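You operate a simulated robot arm through the tools that you are given. There is no shell and no other tool.

Carry out the task below with a simulated robot arm. There is one attempt and no reset: what you move stays moved.

TASK
Fill the orange mould's two empty pockets with cream discs and close it.
Fine: clamp it with the yellow knob first, set its lid on the pins, then free the clamp. Where these are worked on the way, their far stop is far enough and under half their travel is too little: yellow knob.

Only the result counts: the job must be done as asked and must still hold three seconds after the hand-in. Knocking over, shifting, dropping, spilling or breaking anything else fails it. Lids that push on must go on centred and level and be pressed home; caps that screw on are set level and turned clockwise until they are tight.

THE ROBOT
A 7-joint arm with a two-finger parallel gripper, fixed in place. Base frame: the origin is at the foot of the arm, x ahead of it, y to its left, z up. Units: m, degrees, N and s.
Its first joint turns from -166.0 to 166.0 degrees. Payload 4.4 kg.
The tool frame sits at the grasp point between the pads (the TCP): z along the fingers, y along the line on which they close. The tips reach 0.023 m beyond it. Largest opening 0.094 m; finger width 0.038, thickness 0.01; the body of the gripper, 0.054 by 0.096 m, starts 0.039 m behind the TCP.
Orientation is that of the tool frame in the base frame, as a unit quaternion [w, x, y, z]. With the fingers straight down and closing along the base's y, the tool's x points along the base's -x, its y along +y and its z along -z.

THE INTERFACE
- The arm moves only by the tool send_rows. Its argument "steps" is a list of rows, each a list of 7 numbers: the turn, a rotation vector about the base's x, y, z in degrees, then the shift along the base's x, y, z in m, then the closure in counts, from 0 (fully open) to 255 (shut). In form: [[wx, wy, wz, x, y, z, jaw], ...]. A call has 1 to 20 rows; each row shifts and turns the commanded pose from where the row before left it. Each row takes 0.2 s and may step no farther than 0.05 m and 8.6 degrees from the row before; otherwise, or with a gripper value out of range, the whole call is refused. Where a pose cannot be reached the arm comes as near as it can. A force on the tool above 70 N (or 10 N above the force at the start of the call, whichever is more), or a blocked arm, ends the call early, and 0.2 s more pass. Each finger travels about 0.072 m/s and halts on what it meets, pressing with about 26 N; the grip force reading is that of the motor and also rises with nothing between the fingers. The clock runs only during rows and for 0.2 s after the last one: add rows that do not move to give the fingers time. The reply holds the time, the measured pose of the TCP, the force on the tool along the base axes, the opening and the grip force, in the units named above and with some noise, with the torque about the TCP (base axes, N m) and any sound that the robot's microphone picked up, and new pictures: "views" is both (left out), scene, wrist or none.
- Cameras (640 x 400 px; columns grow to the right, rows downward): "scene" is fixed at [0.0507, -0.502, 1.4051]; the picture's right is [0.83, -0.55, 0.00], its down [-0.19, -0.28, -0.94] and it looks along [0.52, 0.79, -0.34] (base axes); focal length 310 px, centre (320, 200). "wrist" rides on the gripper at [0.086, 0.016, -0.074] in the tool frame; the picture's right is [-0.18, 0.98, 0.00], its down [-0.58, -0.11, -0.81] and it looks along [-0.79, -0.15, 0.59] (tool axes); focal length 243 px, centre (320, 200). There is no depth. A picture from a camera that has moved, and an enlarged one, comes with that camera's place and axes in the base frame and with its lens.
- inspect(camera, box): a new picture of the part [left, top, right, bottom] of that camera's present view, enlarged. No time passes.
- sign_off(): hands the job in; it is judged then, once.

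Places have to be worked out from the pictures, the camera data and where the tool is seen. Open the gripper and draw the arm clear of the work before you hand the job in, unless the task says otherwise.

The tools are called after "Request:" as name(argument=value, ...) on one line, values as JSON. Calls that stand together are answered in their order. send_rows: Moves the arm, as the interface text tells. Its arguments: {"type":"object","properties":{"steps":{"type":"array"},"views":{"type":"string","enum":["both","scene","wrist","none"]}},"required":["steps"]} The other tools are called the same way: inspect (camera, box) takes an enlarged picture of a part of a camera's view; sign_off () hands the job in.

At the start:

```text
time: 0.0
eef_pos: [0.5253, 0.3609, 1.1349]
tool_rot: [-0.001, 0.0, 1.0, 0.0]
ft_force: [-0.3, 0.6, -0.1]
wrist_torque: [-0.02, 0.0, -0.01]
grip_width: 0.0941
grasp_force: 0.1
```

scene: 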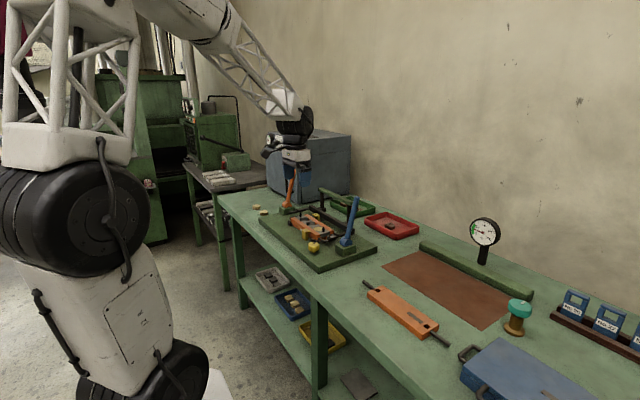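
wrist: 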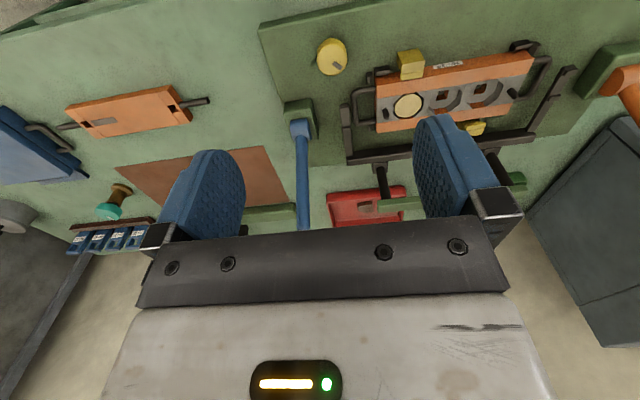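

I'll start by enlarging both views to work out where the mould, lid, discs and yellow knob are.

Request:
inspect(camera="scene", box=[200, 160, 460, 320])

Request:
inspect(camera="wrist", box=[250, 0, 640, 240])

Request:
inspect(camera="wrist", box=[0, 50, 300, 250])

Request:
inspect(camera="scene", box=[240, 180, 390, 280])

```text
2.46 times, centred on (330, 240) of scene
camera zoom: at [0.0507, -0.502, 1.4051], right [0.83, -0.55, 0.0], down [-0.19, -0.28, -0.94], along [0.52, 0.79, -0.34], focal length 764 px, centre (295, 102)
```

zoom: 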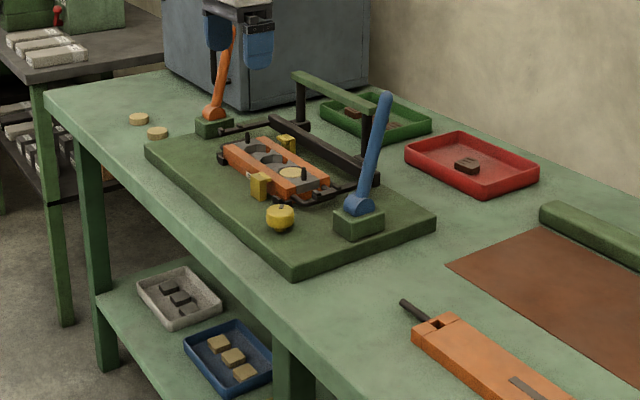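

```text
1.64 times, centred on (445, 120) of wrist
camera zoom: at [0.4395, 0.3776, 1.2091], right [0.18, 0.98, 0.0], down [0.58, -0.11, 0.81], along [0.79, -0.15, -0.59], focal length 398 px, centre (115, 331)
```

zoom: 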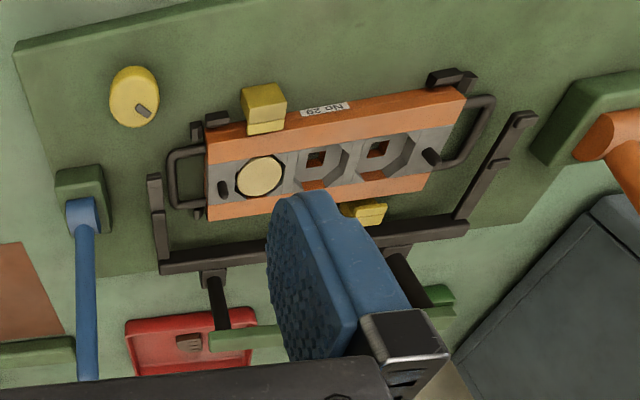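

```text
2.00 times, centred on (150, 150) of wrist
camera zoom: at [0.4395, 0.3776, 1.2091], right [0.18, 0.98, 0.0], down [0.58, -0.11, 0.81], along [0.79, -0.15, -0.59], focal length 485 px, centre (660, 300)
```

zoom: 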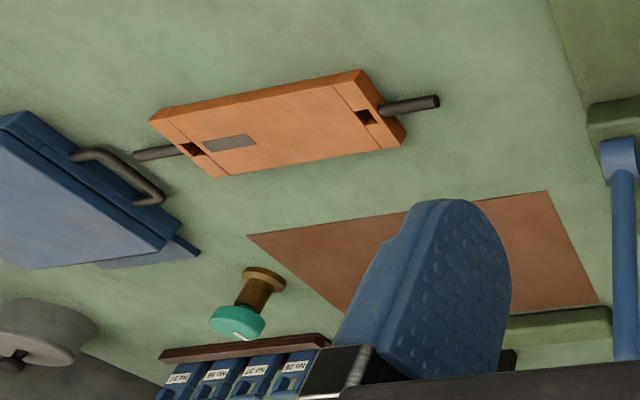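

```text
4.00 times, centred on (315, 230) of scene
camera zoom: at [0.0507, -0.502, 1.4051], right [0.83, -0.55, 0.0], down [-0.19, -0.28, -0.94], along [0.52, 0.79, -0.34], focal length 1241 px, centre (340, 80)
```

zoom: 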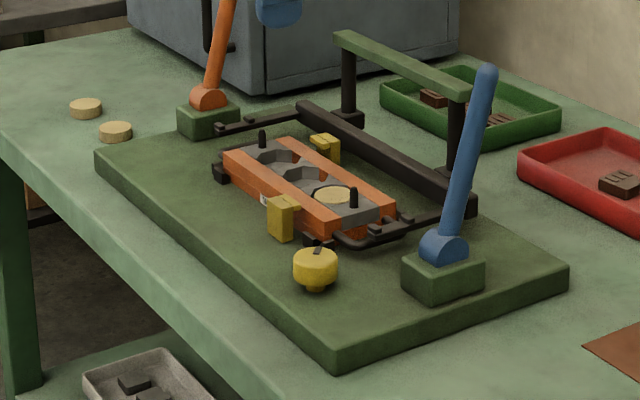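

The table seems to lie near z≈0.795, with the mould around (0.69, 0.53), the yellow knob near (0.60, 0.365), and two cream discs near (0.62, 0.87–0.97). I'll move the wrist camera sideways and up to get a better look at the discs and the mould.

Request:
send_rows(steps=[[0, 0, 0, -0.015, 0.042, -0.004, 0], [0, 0, 0, -0.015, 0.042, -0.004, 0], [0, 0, 0, -0.015, 0.042, -0.004, 0], [0, 0, 0, -0.015, 0.042, -0.004, 0], [0, 0, 0, -0.015, 0.042, -0.004, 0], [0, 0, 0, -0.015, 0.042, -0.004, 0], [0, 0, 0, -0.015, 0.042, -0.004, 0], [0, 0, 0, -0.015, 0.042, -0.004, 0], [0, 0, 0, 0, 0, 0, 0]])

```text
time: 2.0
eef_pos: [0.405, 0.6968, 1.098]
tool_rot: [0.0, -0.001, 1.0, 0.0]
ft_force: [-0.4, 0.0, 0.0]
wrist_torque: [0.0, 0.02, -0.02]
grip_width: 0.0942
grasp_force: 0.1
camera wrist: at [0.3183, 0.7135, 1.1734], right [0.18, 0.98, 0.0], down [0.58, -0.11, 0.81], along [0.79, -0.15, -0.59], focal length 243 px, centre (320, 200)
```

scene: 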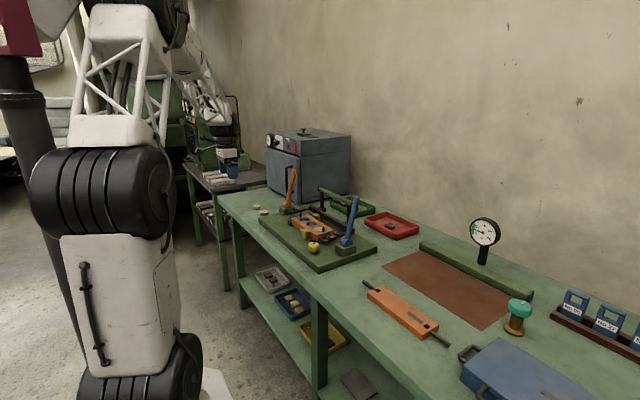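
wrist: 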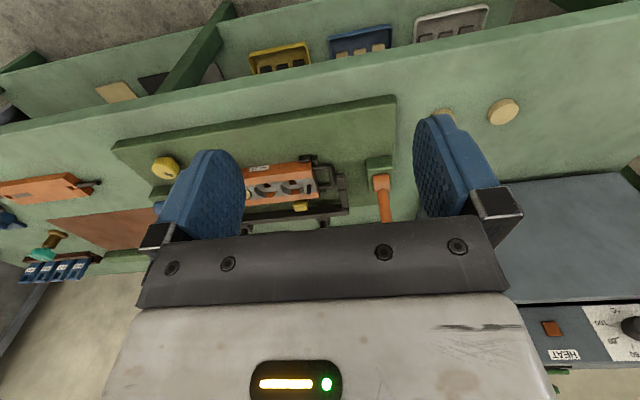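

The discs are confirmed near (0.62, 0.97) and (0.62, 0.87), close to the reach limit. Next I'll bring the wrist camera over the mould to see its pockets and pins.

Request:
send_rows(steps=[[0, 0, 0, 0.0358, -0.0252, -0.0163, 0], [0, 0, 0, 0.0358, -0.0252, -0.0163, 0], [0, 0, 0, 0.0358, -0.0252, -0.0163, 0], [0, 0, 0, 0.0358, -0.0252, -0.0163, 0], [0, 0, 0, 0.0358, -0.0252, -0.0163, 0], [0, 0, 0, 0.0358, -0.0252, -0.0163, 0], [0, 0, 0, 0, 0, 0, 0]])

Request:
inspect(camera="wrist", box=[160, 0, 480, 200])

```text
time: 3.6
eef_pos: [0.6231, 0.5453, 1.0013]
tool_rot: [0.001, 0.0, 1.0, 0.0]
ft_force: [0.5, -0.3, 1.1]
wrist_torque: [0.04, 0.02, 0.02]
grip_width: 0.094
grasp_force: 0.0
camera wrist: at [0.5373, 0.5624, 1.0777], right [0.18, 0.98, 0.0], down [0.58, -0.11, 0.81], along [0.79, -0.15, -0.59], focal length 243 px, centre (320, 200)
```

scene: 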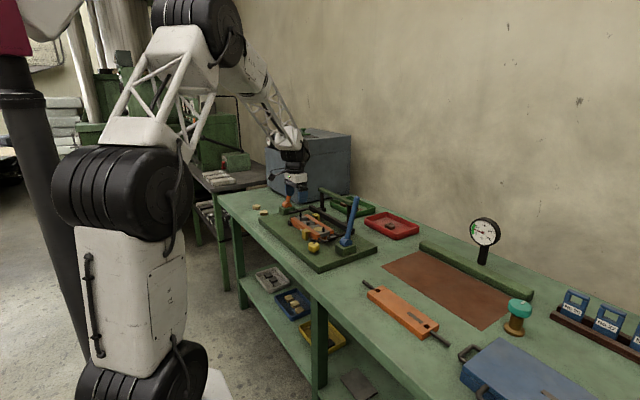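
wrist: 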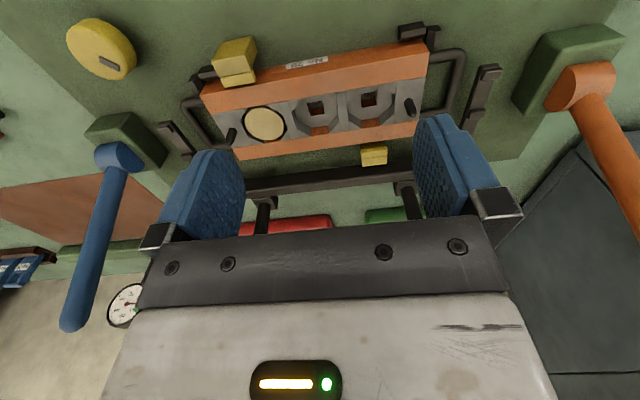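

```text
2.00 times, centred on (320, 100) of wrist
camera zoom: at [0.5373, 0.5624, 1.0777], right [0.18, 0.98, 0.0], down [0.58, -0.11, 0.81], along [0.79, -0.15, -0.59], focal length 485 px, centre (320, 400)
```

zoom: 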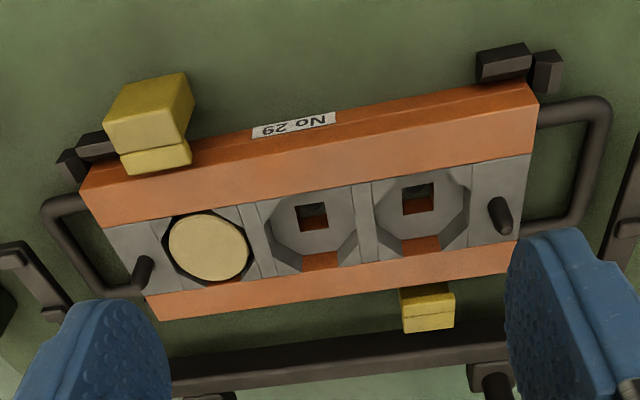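

The mould No 29 has two black pins, three octagonal pockets (the low-y one already filled), and yellow clamps on each side. I'll back away from the blue lever (tip near z 1.04) and go look at the orange lid near (0.64, -0.02).

Request:
send_rows(steps=[[0, 0, 0, -0.03, -0.03, 0.02, 0], [0, 0, 0, -0.03, -0.03, 0.02, 0], [0, 0, 0, -0.03, -0.03, 0.02, 0], [0, 0, 0, -0.02, -0.04, 0.01, 0], [0, 0, 0, 0, -0.048, 0, 0], [0, 0, 0, 0, -0.048, 0, 0], [0, 0, 0, 0, -0.048, 0, 0], [0, 0, 0, 0, -0.048, 0, 0], [0, 0, 0, 0, -0.048, -0.01, 0], [0, 0, 0, 0, -0.048, -0.01, 0], [0, 0, 0, 0.015, -0.045, -0.015, 0], [0, 0, 0, 0.015, -0.045, -0.02, 0], [0, 0, 0, 0.01, -0.035, -0.02, 0], [0, 0, 0, 0, 0, 0, 0]])

Request:
inspect(camera="wrist", box=[120, 0, 520, 250])

```text
refused: row 12 steps farther than a row can; nothing moved
```

```text
1.60 times, centred on (320, 125) of wrist
camera zoom: at [0.5373, 0.5624, 1.0777], right [0.18, 0.98, 0.0], down [0.58, -0.11, 0.81], along [0.79, -0.15, -0.59], focal length 388 px, centre (320, 320)
```

zoom: 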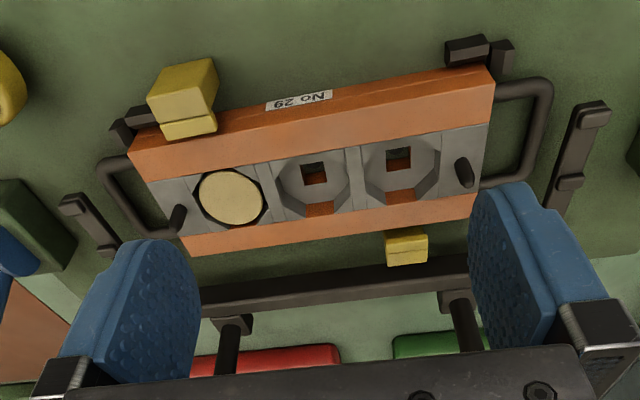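

One row was slightly too long, so nothing moved; I'll resend the same route with shorter steps.

Request:
send_rows(steps=[[0, 0, 0, -0.03, -0.03, 0.02, 0], [0, 0, 0, -0.03, -0.03, 0.02, 0], [0, 0, 0, -0.03, -0.03, 0.02, 0], [0, 0, 0, -0.02, -0.04, 0.01, 0], [0, 0, 0, 0, -0.048, 0, 0], [0, 0, 0, 0, -0.048, 0, 0], [0, 0, 0, 0, -0.048, 0, 0], [0, 0, 0, 0, -0.048, 0, 0], [0, 0, 0, 0, -0.045, -0.01, 0], [0, 0, 0, 0, -0.045, -0.015, 0], [0, 0, 0, 0.015, -0.04, -0.015, 0], [0, 0, 0, 0.015, -0.04, -0.02, 0], [0, 0, 0, 0.01, -0.035, -0.02, 0], [0, 0, 0, 0, 0, 0, 0]])

Request:
inspect(camera="wrist", box=[120, 0, 520, 250])

```text
time: 6.6
eef_pos: [0.5491, 0.0196, 0.9948]
tool_rot: [0.0, 0.0, 1.0, 0.0]
ft_force: [0.2, -0.7, -0.1]
wrist_torque: [0.04, 0.0, -0.01]
grip_width: 0.0939
grasp_force: 0.1
camera wrist: at [0.4632, 0.0362, 1.0708], right [0.18, 0.98, 0.0], down [0.58, -0.11, 0.81], along [0.79, -0.15, -0.59], focal length 243 px, centre (320, 200)
```

scene: 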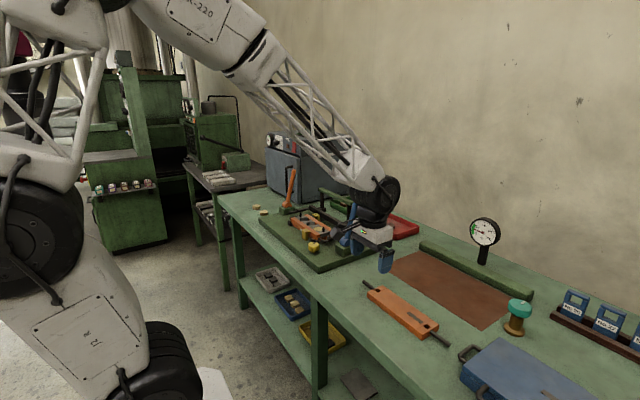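
wrist: 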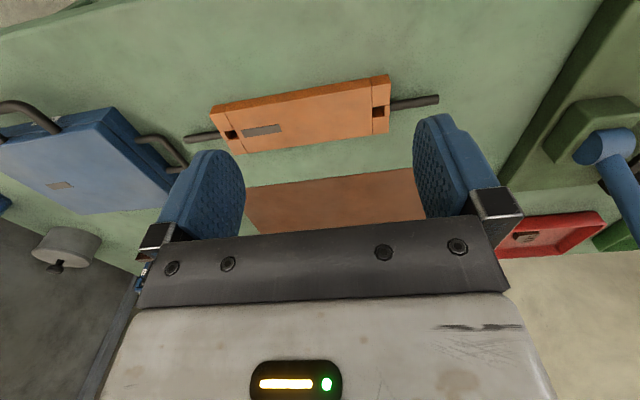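

```text
1.60 times, centred on (320, 125) of wrist
camera zoom: at [0.4632, 0.0362, 1.0708], right [0.18, 0.98, 0.0], down [0.58, -0.11, 0.81], along [0.79, -0.15, -0.59], focal length 388 px, centre (320, 320)
```

zoom: 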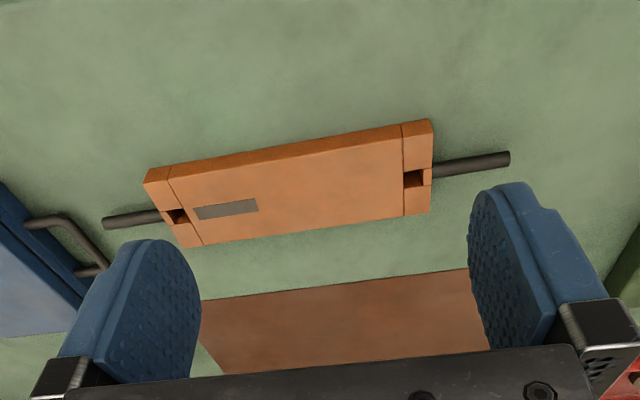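

The lid lies along y with hole spacing ≈0.19 m, matching the mould pins. I'll zoom in for precise edges.

Request:
inspect(camera="wrist", box=[180, 60, 308, 160])

Request:
inspect(camera="wrist", box=[316, 60, 444, 160])

Request:
inspect(camera="scene", box=[350, 270, 460, 350])

Request:
inspect(camera="scene", box=[450, 200, 640, 400])

```text
4.00 times, centred on (244, 110) of wrist
camera zoom: at [0.4632, 0.0362, 1.0708], right [0.18, 0.98, 0.0], down [0.58, -0.11, 0.81], along [0.79, -0.15, -0.59], focal length 970 px, centre (624, 560)
```

zoom: 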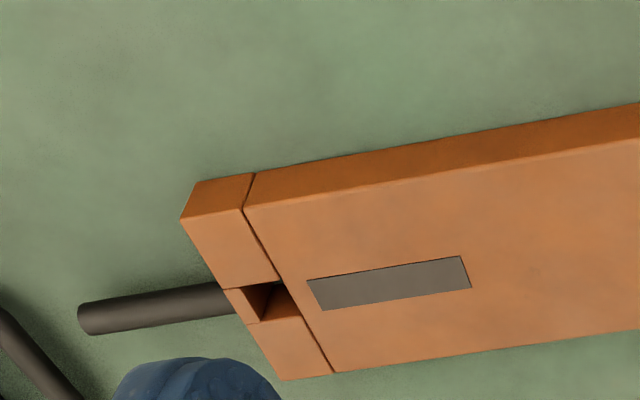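

```text
4.00 times, centred on (380, 110) of wrist
camera zoom: at [0.4632, 0.0362, 1.0708], right [0.18, 0.98, 0.0], down [0.58, -0.11, 0.81], along [0.79, -0.15, -0.59], focal length 970 px, centre (80, 560)
```

zoom: 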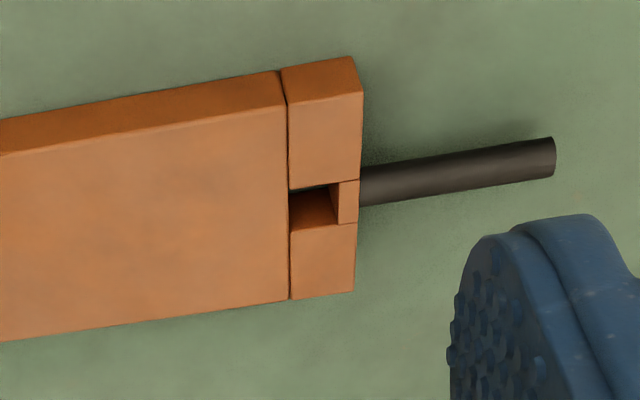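

```text
5.00 times, centred on (405, 310) of scene
camera zoom: at [0.0507, -0.502, 1.4051], right [0.83, -0.55, 0.0], down [-0.19, -0.28, -0.94], along [0.52, 0.79, -0.34], focal length 1552 px, centre (-105, -350)
```

zoom: 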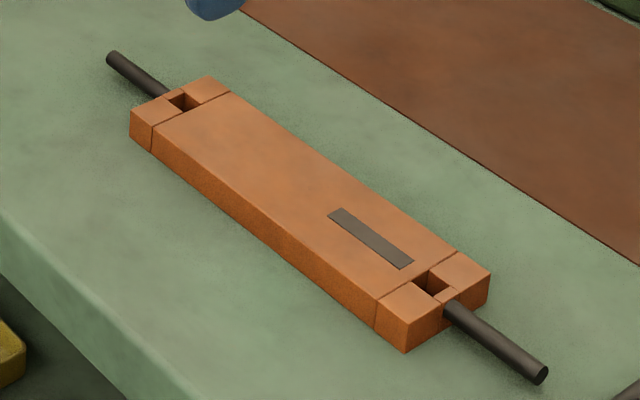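

```text
2.00 times, centred on (545, 300) of scene
camera zoom: at [0.0507, -0.502, 1.4051], right [0.83, -0.55, 0.0], down [-0.19, -0.28, -0.94], along [0.52, 0.79, -0.34], focal length 621 px, centre (-130, 0)
```

zoom: 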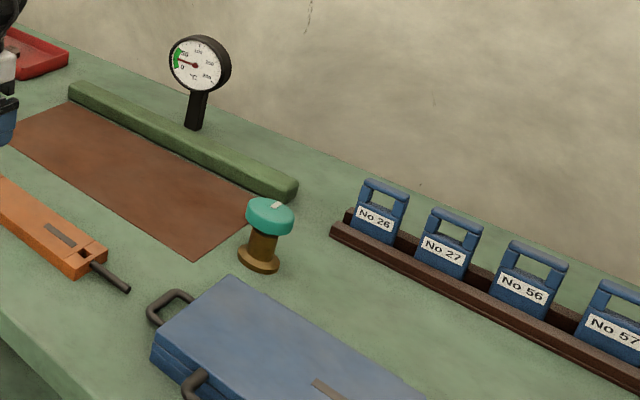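

Lid: top z≈0.813, width ≈0.068 in x, centre ≈(0.645, -0.021). Now I'll go above the yellow knob at about (0.599, 0.365) to look at it and the clamps before turning.

Request:
send_rows(steps=[[0, 0, 0, 0, 0.043, 0, 0], [0, 0, 0, 0, 0.043, 0, 0], [0, 0, 0, 0, 0.043, 0, 0], [0, 0, 0, 0, 0.043, 0, 0], [0, 0, 0, 0, 0.043, 0, 0], [0, 0, 0, 0, 0.043, 0, 0], [0, 0, 0, 0.02, 0.043, -0.01, 0], [0, 0, 0, 0.03, 0.044, -0.01, 0], [0, 0, 0, 0, 0, -0.015, 0], [0, 0, 0, 0, 0, 0, 0]])

Request:
inspect(camera="wrist", box=[160, 0, 640, 300])

Request:
inspect(camera="scene", box=[270, 190, 390, 265])

```text
refused: row 8 steps farther than a row can; nothing moved
```

```text
1.33 times, centred on (400, 150) of wrist
camera zoom: at [0.4632, 0.0362, 1.0708], right [0.18, 0.98, 0.0], down [0.58, -0.11, 0.81], along [0.79, -0.15, -0.59], focal length 324 px, centre (213, 267)
```

zoom: 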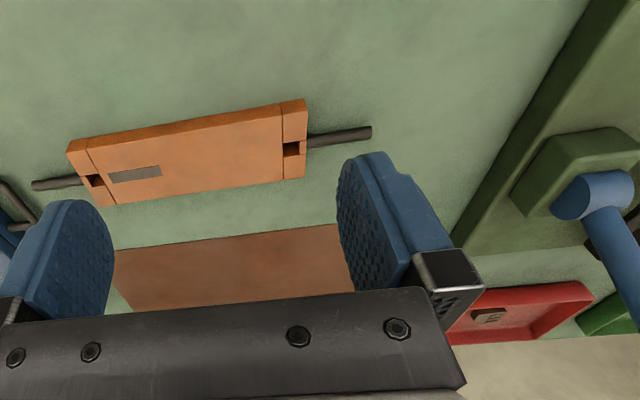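

```text
5.33 times, centred on (330, 228) of scene
camera zoom: at [0.0507, -0.502, 1.4051], right [0.83, -0.55, 0.0], down [-0.19, -0.28, -0.94], along [0.52, 0.79, -0.34], focal length 1655 px, centre (267, 53)
```

zoom: 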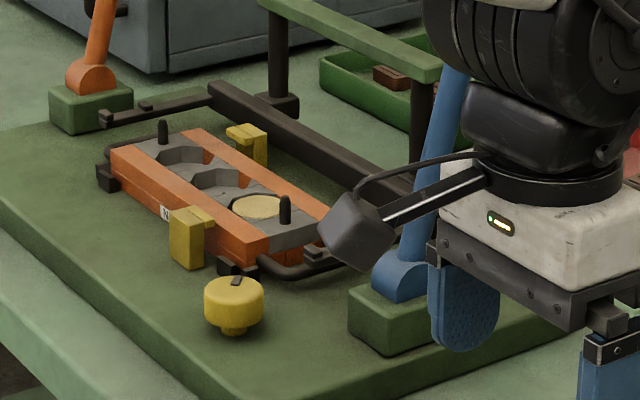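

Row 8 was too long; resending with smaller steps. I also note the camera boom protrudes on the tool's +x side, so I'll keep it away from the levers.

Request:
send_rows(steps=[[0, 0, 0, 0, 0.043, 0, 0], [0, 0, 0, 0, 0.043, 0, 0], [0, 0, 0, 0, 0.043, 0, 0], [0, 0, 0, 0, 0.043, 0, 0], [0, 0, 0, 0.005, 0.043, 0, 0], [0, 0, 0, 0.01, 0.043, 0, 0], [0, 0, 0, 0.02, 0.043, -0.01, 0], [0, 0, 0, 0.015, 0.044, -0.01, 0], [0, 0, 0, 0, 0, -0.015, 0], [0, 0, 0, 0, 0, 0, 0]])

Request:
inspect(camera="wrist", box=[160, 0, 640, 300])

Request:
inspect(camera="scene", box=[270, 180, 390, 255])

```text
time: 8.8
eef_pos: [0.6031, 0.3645, 0.9579]
tool_rot: [0.0, 0.0, 1.0, 0.0]
ft_force: [0.2, 1.1, 0.1]
wrist_torque: [0.0, 0.01, 0.03]
grip_width: 0.094
grasp_force: 0.0
camera wrist: at [0.5168, 0.3819, 1.0342], right [0.18, 0.98, 0.0], down [0.58, -0.11, 0.81], along [0.79, -0.15, -0.59], focal length 243 px, centre (320, 200)
```

scene: 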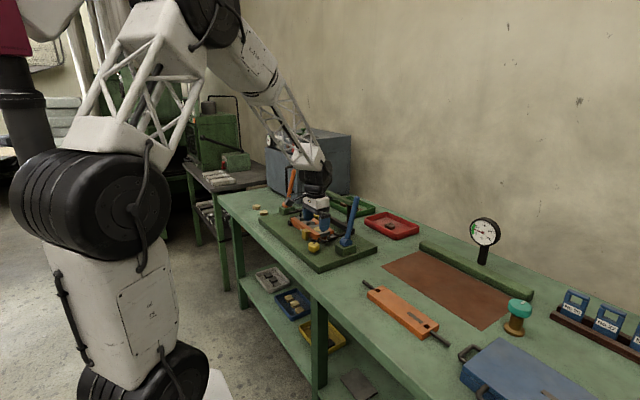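
wrist: 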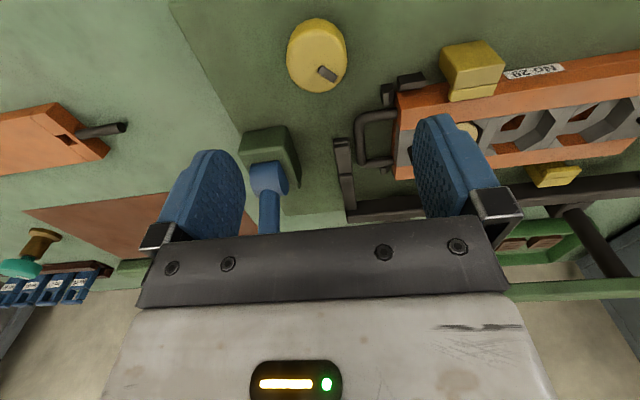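

```text
1.33 times, centred on (400, 150) of wrist
camera zoom: at [0.5168, 0.3819, 1.0342], right [0.18, 0.98, 0.0], down [0.58, -0.11, 0.81], along [0.79, -0.15, -0.59], focal length 324 px, centre (213, 267)
```

zoom: 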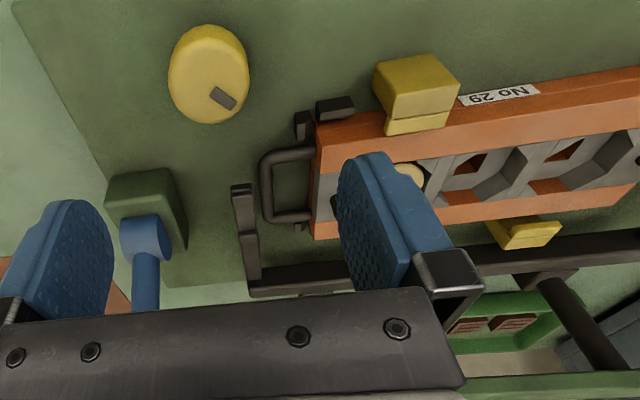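

```text
5.33 times, centred on (330, 218) of scene
camera zoom: at [0.0507, -0.502, 1.4051], right [0.83, -0.55, 0.0], down [-0.19, -0.28, -0.94], along [0.52, 0.79, -0.34], focal length 1655 px, centre (267, 107)
```

zoom: 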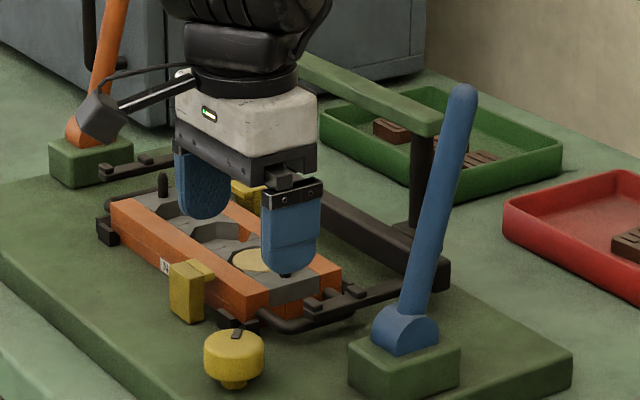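

The knob's top is at roughly (0.594, 0.366, 0.857) and the plate surface is ≈0.82. I'll lower the open fingers around the knob, stopping with the tips above the plate.

Request:
send_rows(steps=[[0, 0, 0, -0.004, 0.0008, -0.03, 0], [0, 0, 0, -0.004, 0.0007, -0.03, 0], [0, 0, 0, 0, 0, -0.02, 0], [0, 0, 0, 0, 0, -0.012, 0], [0, 0, 0, 0, 0, 0, 0]])

Request:
inspect(camera="scene", box=[270, 190, 390, 265])

Request:
inspect(camera="wrist", box=[200, 0, 520, 200])

```text
time: 10.0
eef_pos: [0.5925, 0.3656, 0.8647]
tool_rot: [0.0, 0.0, 1.0, 0.0]
ft_force: [0.2, 0.3, -0.1]
wrist_torque: [0.01, 0.01, 0.03]
grip_width: 0.094
grasp_force: 0.1
camera wrist: at [0.507, 0.3829, 0.9403], right [0.18, 0.98, 0.0], down [0.58, -0.11, 0.81], along [0.79, -0.15, -0.59], focal length 243 px, centre (320, 200)
```

scene: 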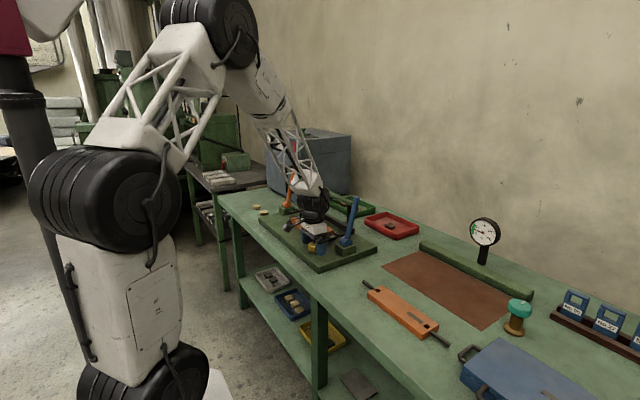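
wrist: 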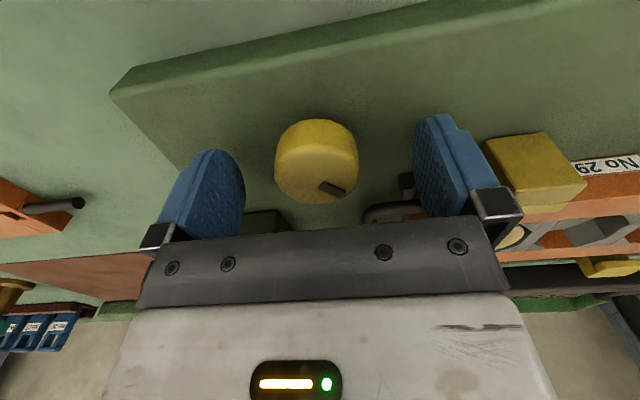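

```text
5.33 times, centred on (330, 228) of scene
camera zoom: at [0.0507, -0.502, 1.4051], right [0.83, -0.55, 0.0], down [-0.19, -0.28, -0.94], along [0.52, 0.79, -0.34], focal length 1655 px, centre (267, 53)
```

zoom: 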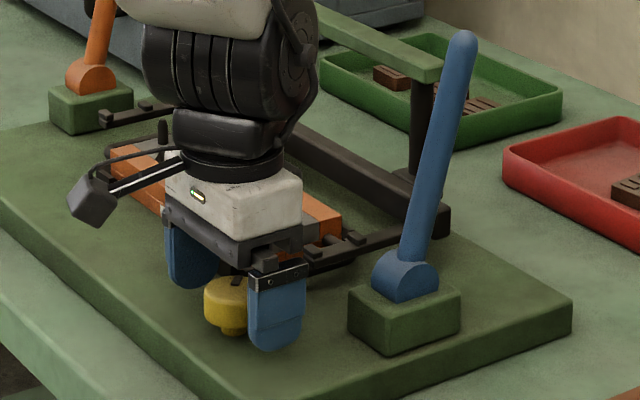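

```text
2.00 times, centred on (360, 100) of wrist
camera zoom: at [0.507, 0.3829, 0.9403], right [0.18, 0.98, 0.0], down [0.58, -0.11, 0.81], along [0.79, -0.15, -0.59], focal length 485 px, centre (240, 400)
```

zoom: 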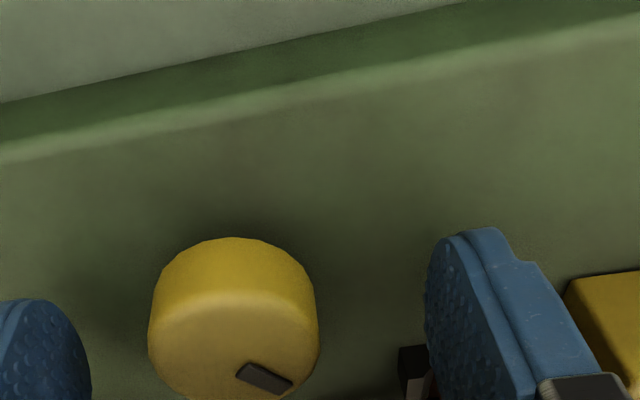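

The knob top is centred under the TCP at (0.592, 0.366, 0.860). I'll drop 9 mm more and close on it.

Request:
send_rows(steps=[[0, 0, 0, 0, 0, -0.009, 0], [0, 0, 0, 0, 0, 0, 160], [0, 0, 0, 0, 0, 0, 200], [0, 0, 0, 0, 0, 0, 255], [0, 0, 0, 0, 0, 0, 255]])

Request:
inspect(camera="wrist", box=[200, 50, 640, 325])

```text
time: 11.2
eef_pos: [0.5939, 0.3646, 0.857]
tool_rot: [0.0, 0.0, 1.0, -0.001]
ft_force: [2.8, -32.6, 7.2]
wrist_torque: [-0.46, -0.38, 0.07]
grip_width: 0.0414
grasp_force: 45.1
camera wrist: at [0.5075, 0.3816, 0.932], right [0.18, 0.98, 0.0], down [0.58, -0.11, 0.81], along [0.79, -0.15, -0.59], focal length 243 px, centre (320, 200)
```

scene: 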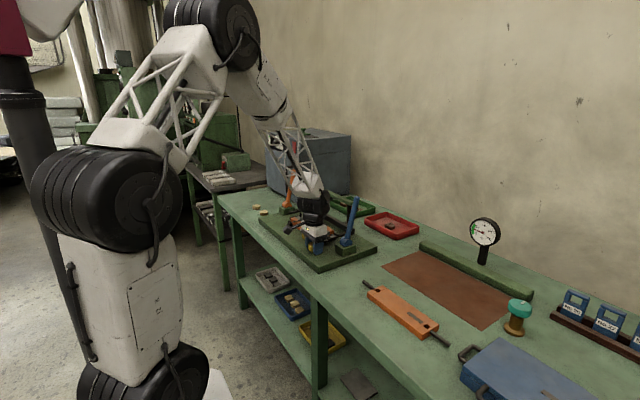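
wrist: 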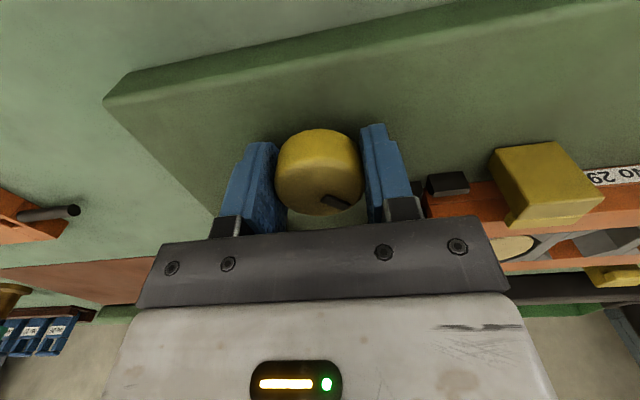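

```text
1.45 times, centred on (420, 188) of wrist
camera zoom: at [0.5075, 0.3816, 0.932], right [0.18, 0.98, 0.0], down [0.58, -0.11, 0.81], along [0.79, -0.15, -0.59], focal length 353 px, centre (174, 218)
```

zoom: 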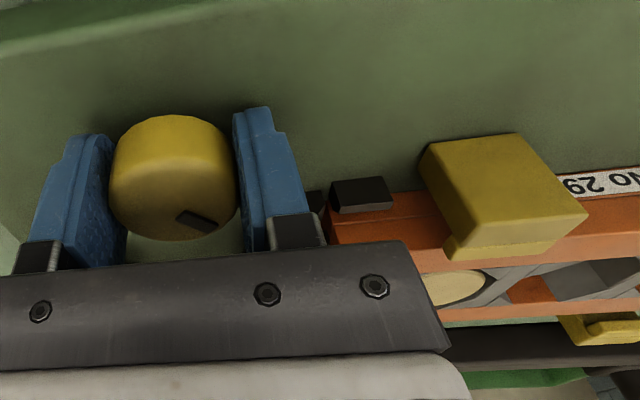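

Grip is on (41 mm), but a −33 N side force shows I'm about 1 mm off; I'll shift −y slightly and try a first small clockwise turn.

Request:
send_rows(steps=[[0, 0, 0, 0, -0.0012, 0, 255], [0, 0, 0, 0, 0, 0, 255], [0, 0, -6, 0, 0, 0, 255], [0, 0, -6, 0, 0, 0, 255], [0, 0, 0, 0, 0, 0, 255]], views="wrist")

Request:
inspect(camera="wrist", box=[200, 50, 640, 325])

```text
time: 12.4
eef_pos: [0.5936, 0.3645, 0.8577]
tool_rot: [0.0, 0.105, 0.994, 0.0]
ft_force: [12.6, 23.5, -31.7]
wrist_torque: [0.14, -0.06, -0.02]
grip_width: 0.0417
grasp_force: 44.7
camera wrist: at [0.5125, 0.3991, 0.9327], right [0.38, 0.92, 0.0], down [0.55, -0.23, 0.81], along [0.74, -0.31, -0.59], focal length 243 px, centre (320, 200)
```

wrist: 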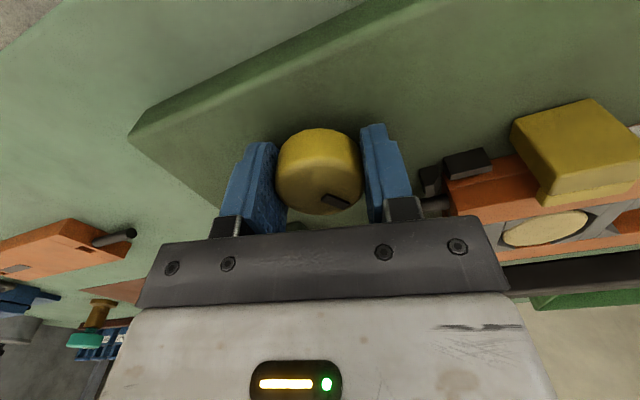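

```text
1.45 times, centred on (420, 188) of wrist
camera zoom: at [0.5125, 0.3991, 0.9327], right [0.38, 0.92, 0.0], down [0.55, -0.23, 0.81], along [0.74, -0.31, -0.59], focal length 353 px, centre (174, 218)
```

zoom: 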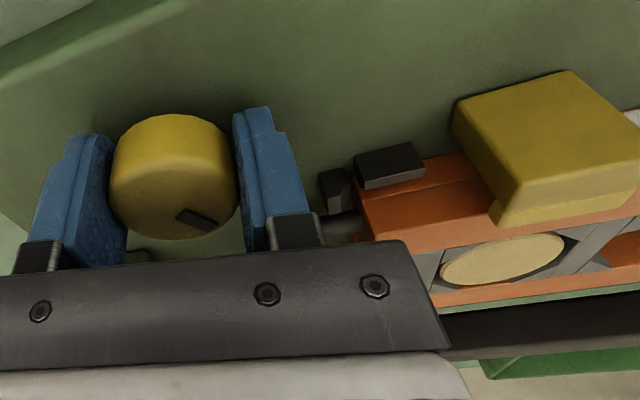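

The knob turns freely clockwise with the gripper. I'll relieve the side loads a little and continue clockwise, watching torque and the clamp jaws.

Request:
send_rows(steps=[[0, 0, -6, 0.0003, 0.0006, -0.0006, 255], [0, 0, -7, 0, 0, 0, 255], [0, 0, -7, 0, 0, 0, 255], [0, 0, -7, 0, 0, 0, 255], [0, 0, 0, 0, 0, 0, 255]], views="wrist")

Request:
inspect(camera="wrist", box=[200, 50, 640, 325])

```text
time: 13.6
eef_pos: [0.593, 0.3647, 0.8571]
tool_rot: [0.0, 0.334, 0.943, 0.001]
ft_force: [14.8, 31.3, -22.4]
wrist_torque: [0.23, 0.51, -0.01]
grip_width: 0.0416
grasp_force: 45.1
camera wrist: at [0.5366, 0.432, 0.9327], right [0.76, 0.65, 0.0], down [0.38, -0.45, 0.81], along [0.52, -0.61, -0.59], focal length 243 px, centre (320, 200)
```

wrist: 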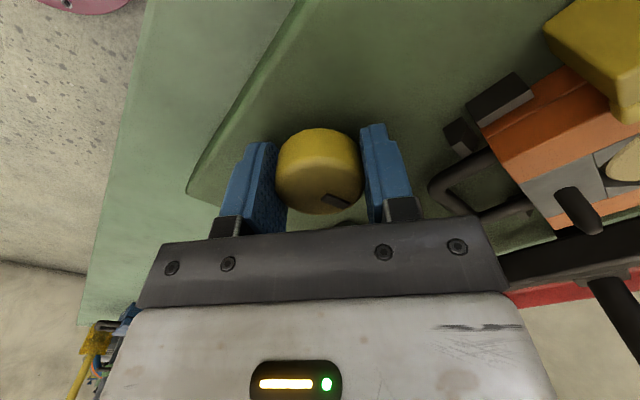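

```text
1.45 times, centred on (420, 188) of wrist
camera zoom: at [0.5366, 0.432, 0.9327], right [0.76, 0.65, 0.0], down [0.38, -0.45, 0.81], along [0.52, -0.61, -0.59], focal length 353 px, centre (174, 218)
```

zoom: 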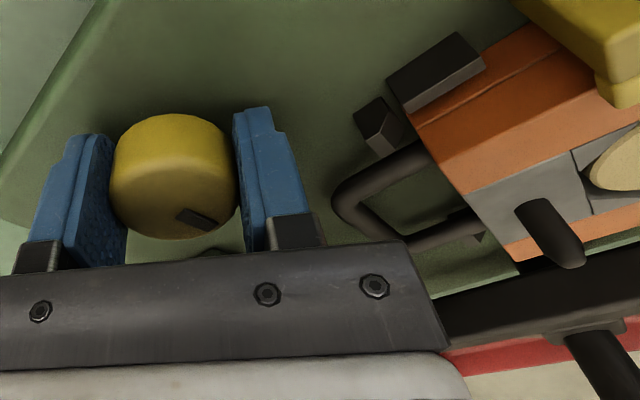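

Still turning freely at 39° with no stop torque. I'll continue clockwise and check the clamps from the scene camera.

Request:
send_rows(steps=[[0, 0, -7, 0.0003, 0.0005, -0.0004, 255], [0, 0, -7, 0, 0, 0, 255], [0, 0, -7, 0, 0, 0, 255], [0, 0, 0, 0, 0, 0, 255]], views="wrist")

Request:
inspect(camera="scene", box=[270, 190, 390, 265])

```text
time: 14.6
eef_pos: [0.5932, 0.3648, 0.8571]
tool_rot: [0.0, 0.5, 0.866, 0.0]
ft_force: [-20.0, -7.8, 18.3]
wrist_torque: [-0.81, 0.02, 0.01]
grip_width: 0.0414
grasp_force: 44.8
camera wrist: at [0.5645, 0.448, 0.9327], right [0.94, 0.33, 0.0], down [0.2, -0.56, 0.81], along [0.27, -0.76, -0.59], focal length 243 px, centre (320, 200)
```

wrist: 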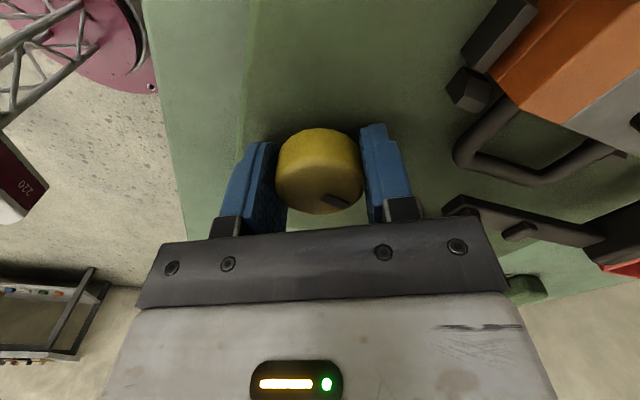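

```text
5.33 times, centred on (330, 228) of scene
camera zoom: at [0.0507, -0.502, 1.4051], right [0.83, -0.55, 0.0], down [-0.19, -0.28, -0.94], along [0.52, 0.79, -0.34], focal length 1655 px, centre (267, 53)
```

zoom: 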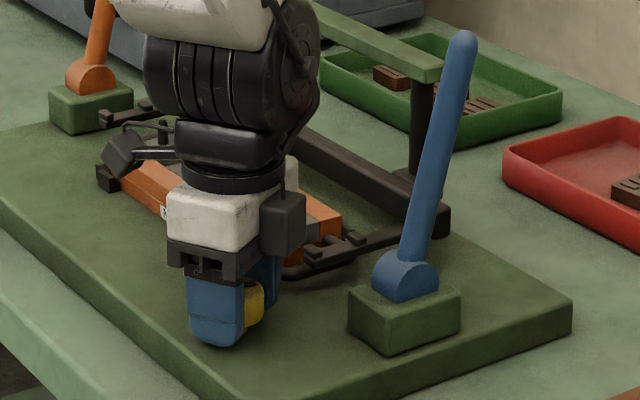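

Now at 60°, still free. Continuing clockwise towards 90°.

Request:
send_rows(steps=[[0, 0, -7, 0, 0, 0.0004, 255], [0, 0, -7, 0, 0, 0, 255], [0, 0, -7, 0, 0, 0, 255], [0, 0, -7, 0, 0, 0, 255], [0, 0, 0, 0, 0, 0, 255]], views="wrist")

Request:
inspect(camera="scene", box=[270, 190, 390, 265])

```text
time: 15.8
eef_pos: [0.5923, 0.3642, 0.8566]
tool_rot: [0.0, 0.695, 0.719, 0.0]
ft_force: [-5.3, -26.7, -7.7]
wrist_torque: [0.43, -0.41, -0.01]
grip_width: 0.0414
grasp_force: 45.3
camera wrist: at [0.6067, 0.4522, 0.9325], right [0.99, -0.15, 0.0], down [-0.09, -0.58, 0.81], along [-0.12, -0.8, -0.59], focal length 243 px, centre (320, 200)
```

wrist: 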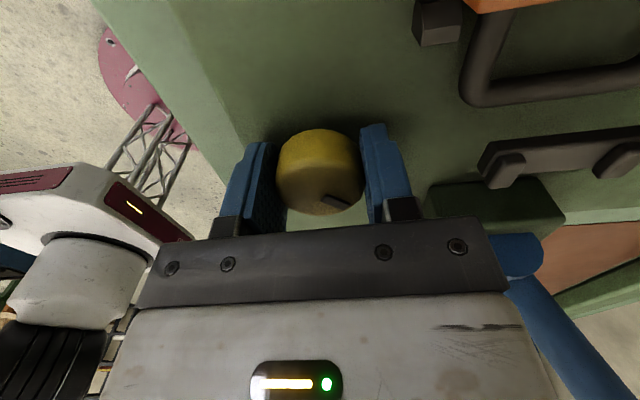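

```text
5.33 times, centred on (330, 228) of scene
camera zoom: at [0.0507, -0.502, 1.4051], right [0.83, -0.55, 0.0], down [-0.19, -0.28, -0.94], along [0.52, 0.79, -0.34], focal length 1655 px, centre (267, 53)
```

zoom: 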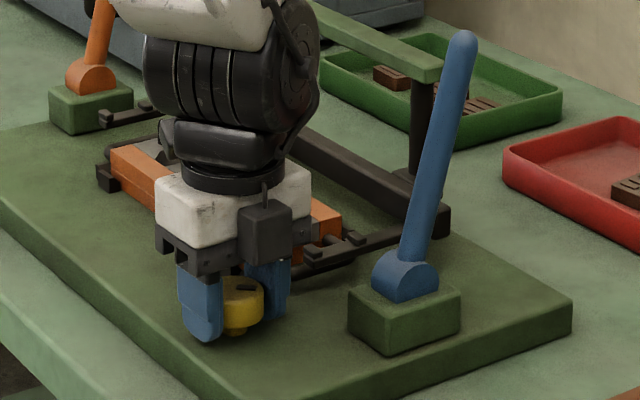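

88° turned with no stop felt. I'll release, rise and rotate back to inspect whether the clamps have moved before regripping.

Request:
send_rows(steps=[[0, 0, 0, 0, 0, 0, 100], [0, 0, 0, 0, 0, 0, 0], [0, 0, 0, 0, 0, 0, 0], [0, 0, 0, 0, 0, 0.03, 0], [0, 0, 0, 0, 0, 0.03, 0], [0, 0, 8, 0, 0, 0.02, 0], [0, 0, 8, 0, 0, 0.02, 0], [0, 0, 8, 0, 0, 0, 0], [0, 0, 8, 0, 0, 0, 0], [0, 0, 8, 0, 0, 0, 0], [0, 0, 8, 0, 0, 0, 0], [0, 0, 8, 0, 0, 0, 0], [0, 0, 8, 0, 0, 0, 0], [0, 0, 8, 0, 0, 0, 0], [0, 0, 8, 0, 0, 0, 0], [0, 0, 8, 0, 0, 0, 0], [0, 0, 0, 0, 0, 0, 0]])

Request:
inspect(camera="wrist", box=[160, 0, 640, 300])

Request:
inspect(camera="scene", box=[270, 180, 390, 255])

```text
time: 19.4
eef_pos: [0.5929, 0.3652, 0.958]
tool_rot: [0.0, -0.001, 1.0, 0.0]
ft_force: [-0.3, -0.3, -0.6]
wrist_torque: [-0.01, -0.01, -0.02]
grip_width: 0.0942
grasp_force: 0.0
camera wrist: at [0.5069, 0.3815, 1.033], right [0.18, 0.98, 0.0], down [0.58, -0.11, 0.81], along [0.79, -0.15, -0.59], focal length 243 px, centre (320, 200)
```

scene: 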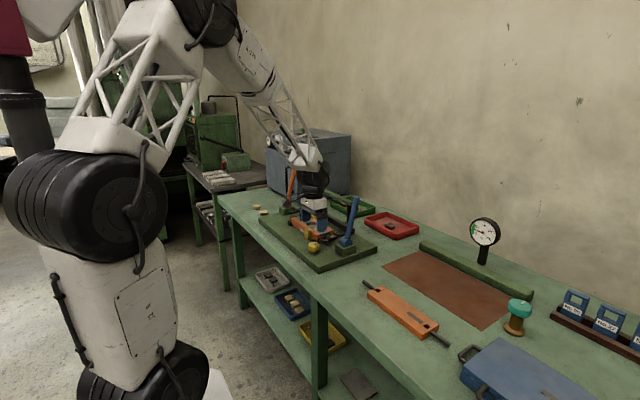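
wrist: 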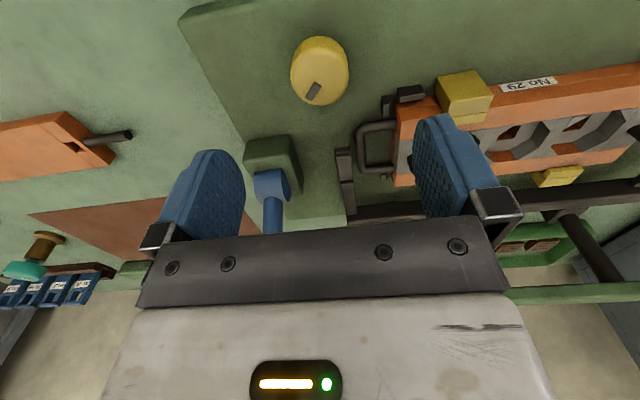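

```text
1.33 times, centred on (400, 150) of wrist
camera zoom: at [0.5069, 0.3815, 1.033], right [0.18, 0.98, 0.0], down [0.58, -0.11, 0.81], along [0.79, -0.15, -0.59], focal length 324 px, centre (213, 267)
```

zoom: 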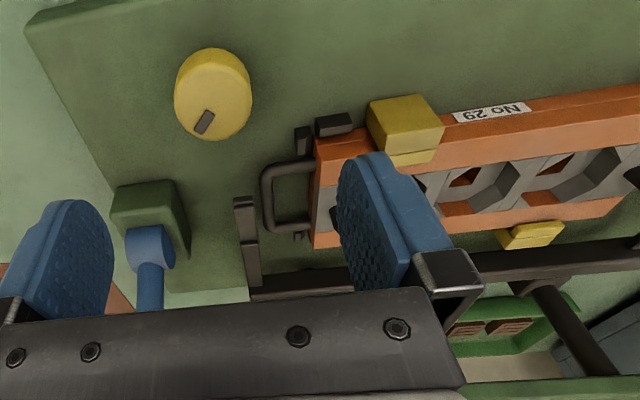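

```text
5.33 times, centred on (330, 218) of scene
camera zoom: at [0.0507, -0.502, 1.4051], right [0.83, -0.55, 0.0], down [-0.19, -0.28, -0.94], along [0.52, 0.79, -0.34], focal length 1655 px, centre (267, 107)
```

zoom: 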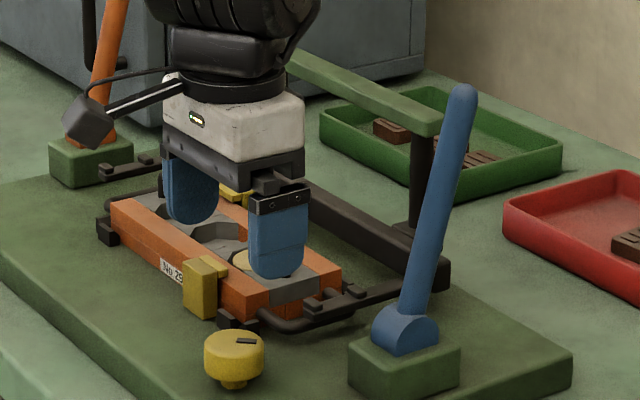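

The near clamp has moved about 1 cm toward the mould, so clockwise is the clamping direction. I'll regrip in the starting orientation and keep turning clockwise to the stop.

Request:
send_rows(steps=[[0, 0, 0, 0, 0, -0.04, 0], [0, 0, 0, 0, -0.0005, -0.04, 0], [0, 0, 0, 0, 0, -0.021, 0], [0, 0, 0, 0, 0, 0, 160], [0, 0, 0, 0, 0, 0, 255], [0, 0, 0, 0, 0, 0, 255], [0, 0, 0, 0, 0, 0, 255]], views="wrist")

```text
time: 21.0
eef_pos: [0.5934, 0.3653, 0.8556]
tool_rot: [0.0, -0.001, 1.0, 0.0]
ft_force: [2.3, -29.7, 1.6]
wrist_torque: [-0.07, -0.9, 0.06]
grip_width: 0.0418
grasp_force: 44.9
camera wrist: at [0.5074, 0.3816, 0.931], right [0.18, 0.98, 0.0], down [0.58, -0.11, 0.81], along [0.79, -0.15, -0.59], focal length 243 px, centre (320, 200)
```

wrist: 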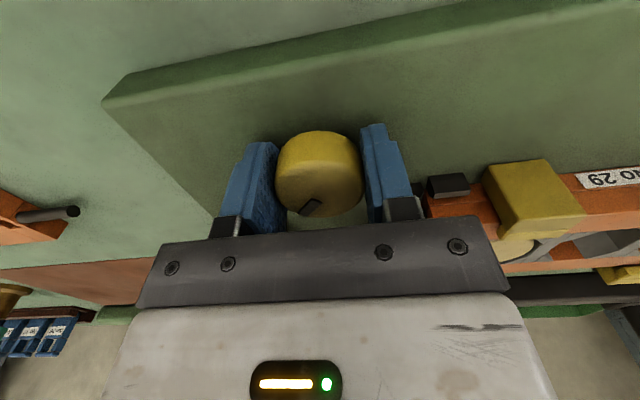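

Gripped again. Continuing clockwise in two batches with the torque checked.

Request:
send_rows(steps=[[0, 0, -6, 0, -0.0007, 0, 255], [0, 0, -7, 0, 0, 0, 255], [0, 0, -7, 0, 0, 0, 255], [0, 0, -7, 0, 0, 0, 255], [0, 0, -7, 0, 0, 0, 255], [0, 0, 0, 0, 0, 0, 255]], views="wrist")

```text
time: 22.4
eef_pos: [0.592, 0.3662, 0.8549]
tool_rot: [0.0, 0.293, 0.956, 0.001]
ft_force: [-0.9, 8.0, -9.9]
wrist_torque: [0.23, 0.07, 0.3]
grip_width: 0.0417
grasp_force: 44.8
camera wrist: at [0.5305, 0.4273, 0.9319], right [0.7, 0.71, 0.0], down [0.42, -0.42, 0.81], along [0.57, -0.57, -0.59], focal length 243 px, centre (320, 200)
```

wrist: 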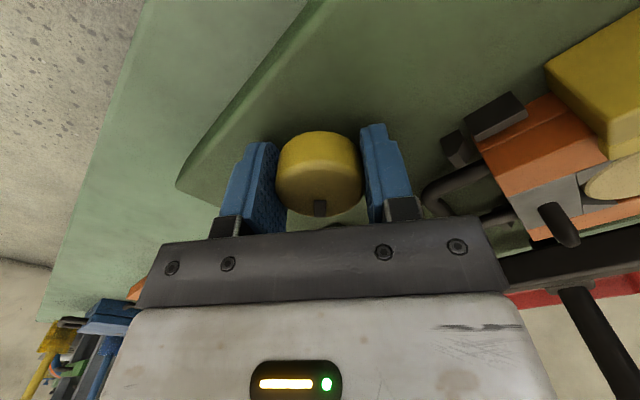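

The knob mark now slips relative to the pads and +0.3 N·m appears, so the stop seems reached. One more small turn to confirm.

Request:
send_rows(steps=[[0, 0, -6, 0, 0, 0, 255], [0, 0, -6, 0, 0, 0, 255], [0, 0, 0, 0, 0, 0, 255]], views="wrist")

```text
time: 23.2
eef_pos: [0.594, 0.3643, 0.8565]
tool_rot: [0.0, 0.391, 0.921, 0.001]
ft_force: [2.0, 1.5, 1.5]
wrist_torque: [-0.4, 0.19, 0.61]
grip_width: 0.0417
grasp_force: 45.5
camera wrist: at [0.5455, 0.4382, 0.9329], right [0.84, 0.55, 0.0], down [0.32, -0.49, 0.81], along [0.44, -0.67, -0.59], focal length 243 px, centre (320, 200)
```

wrist: 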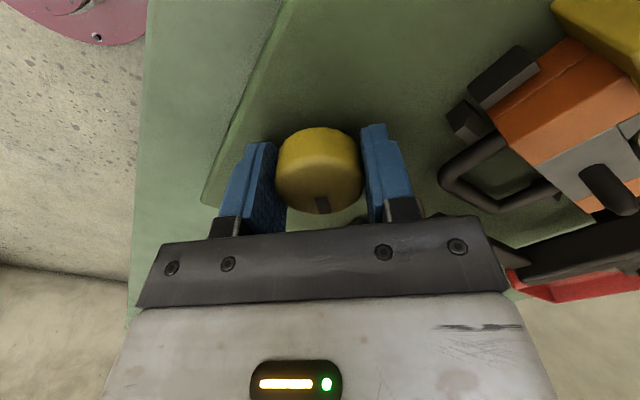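

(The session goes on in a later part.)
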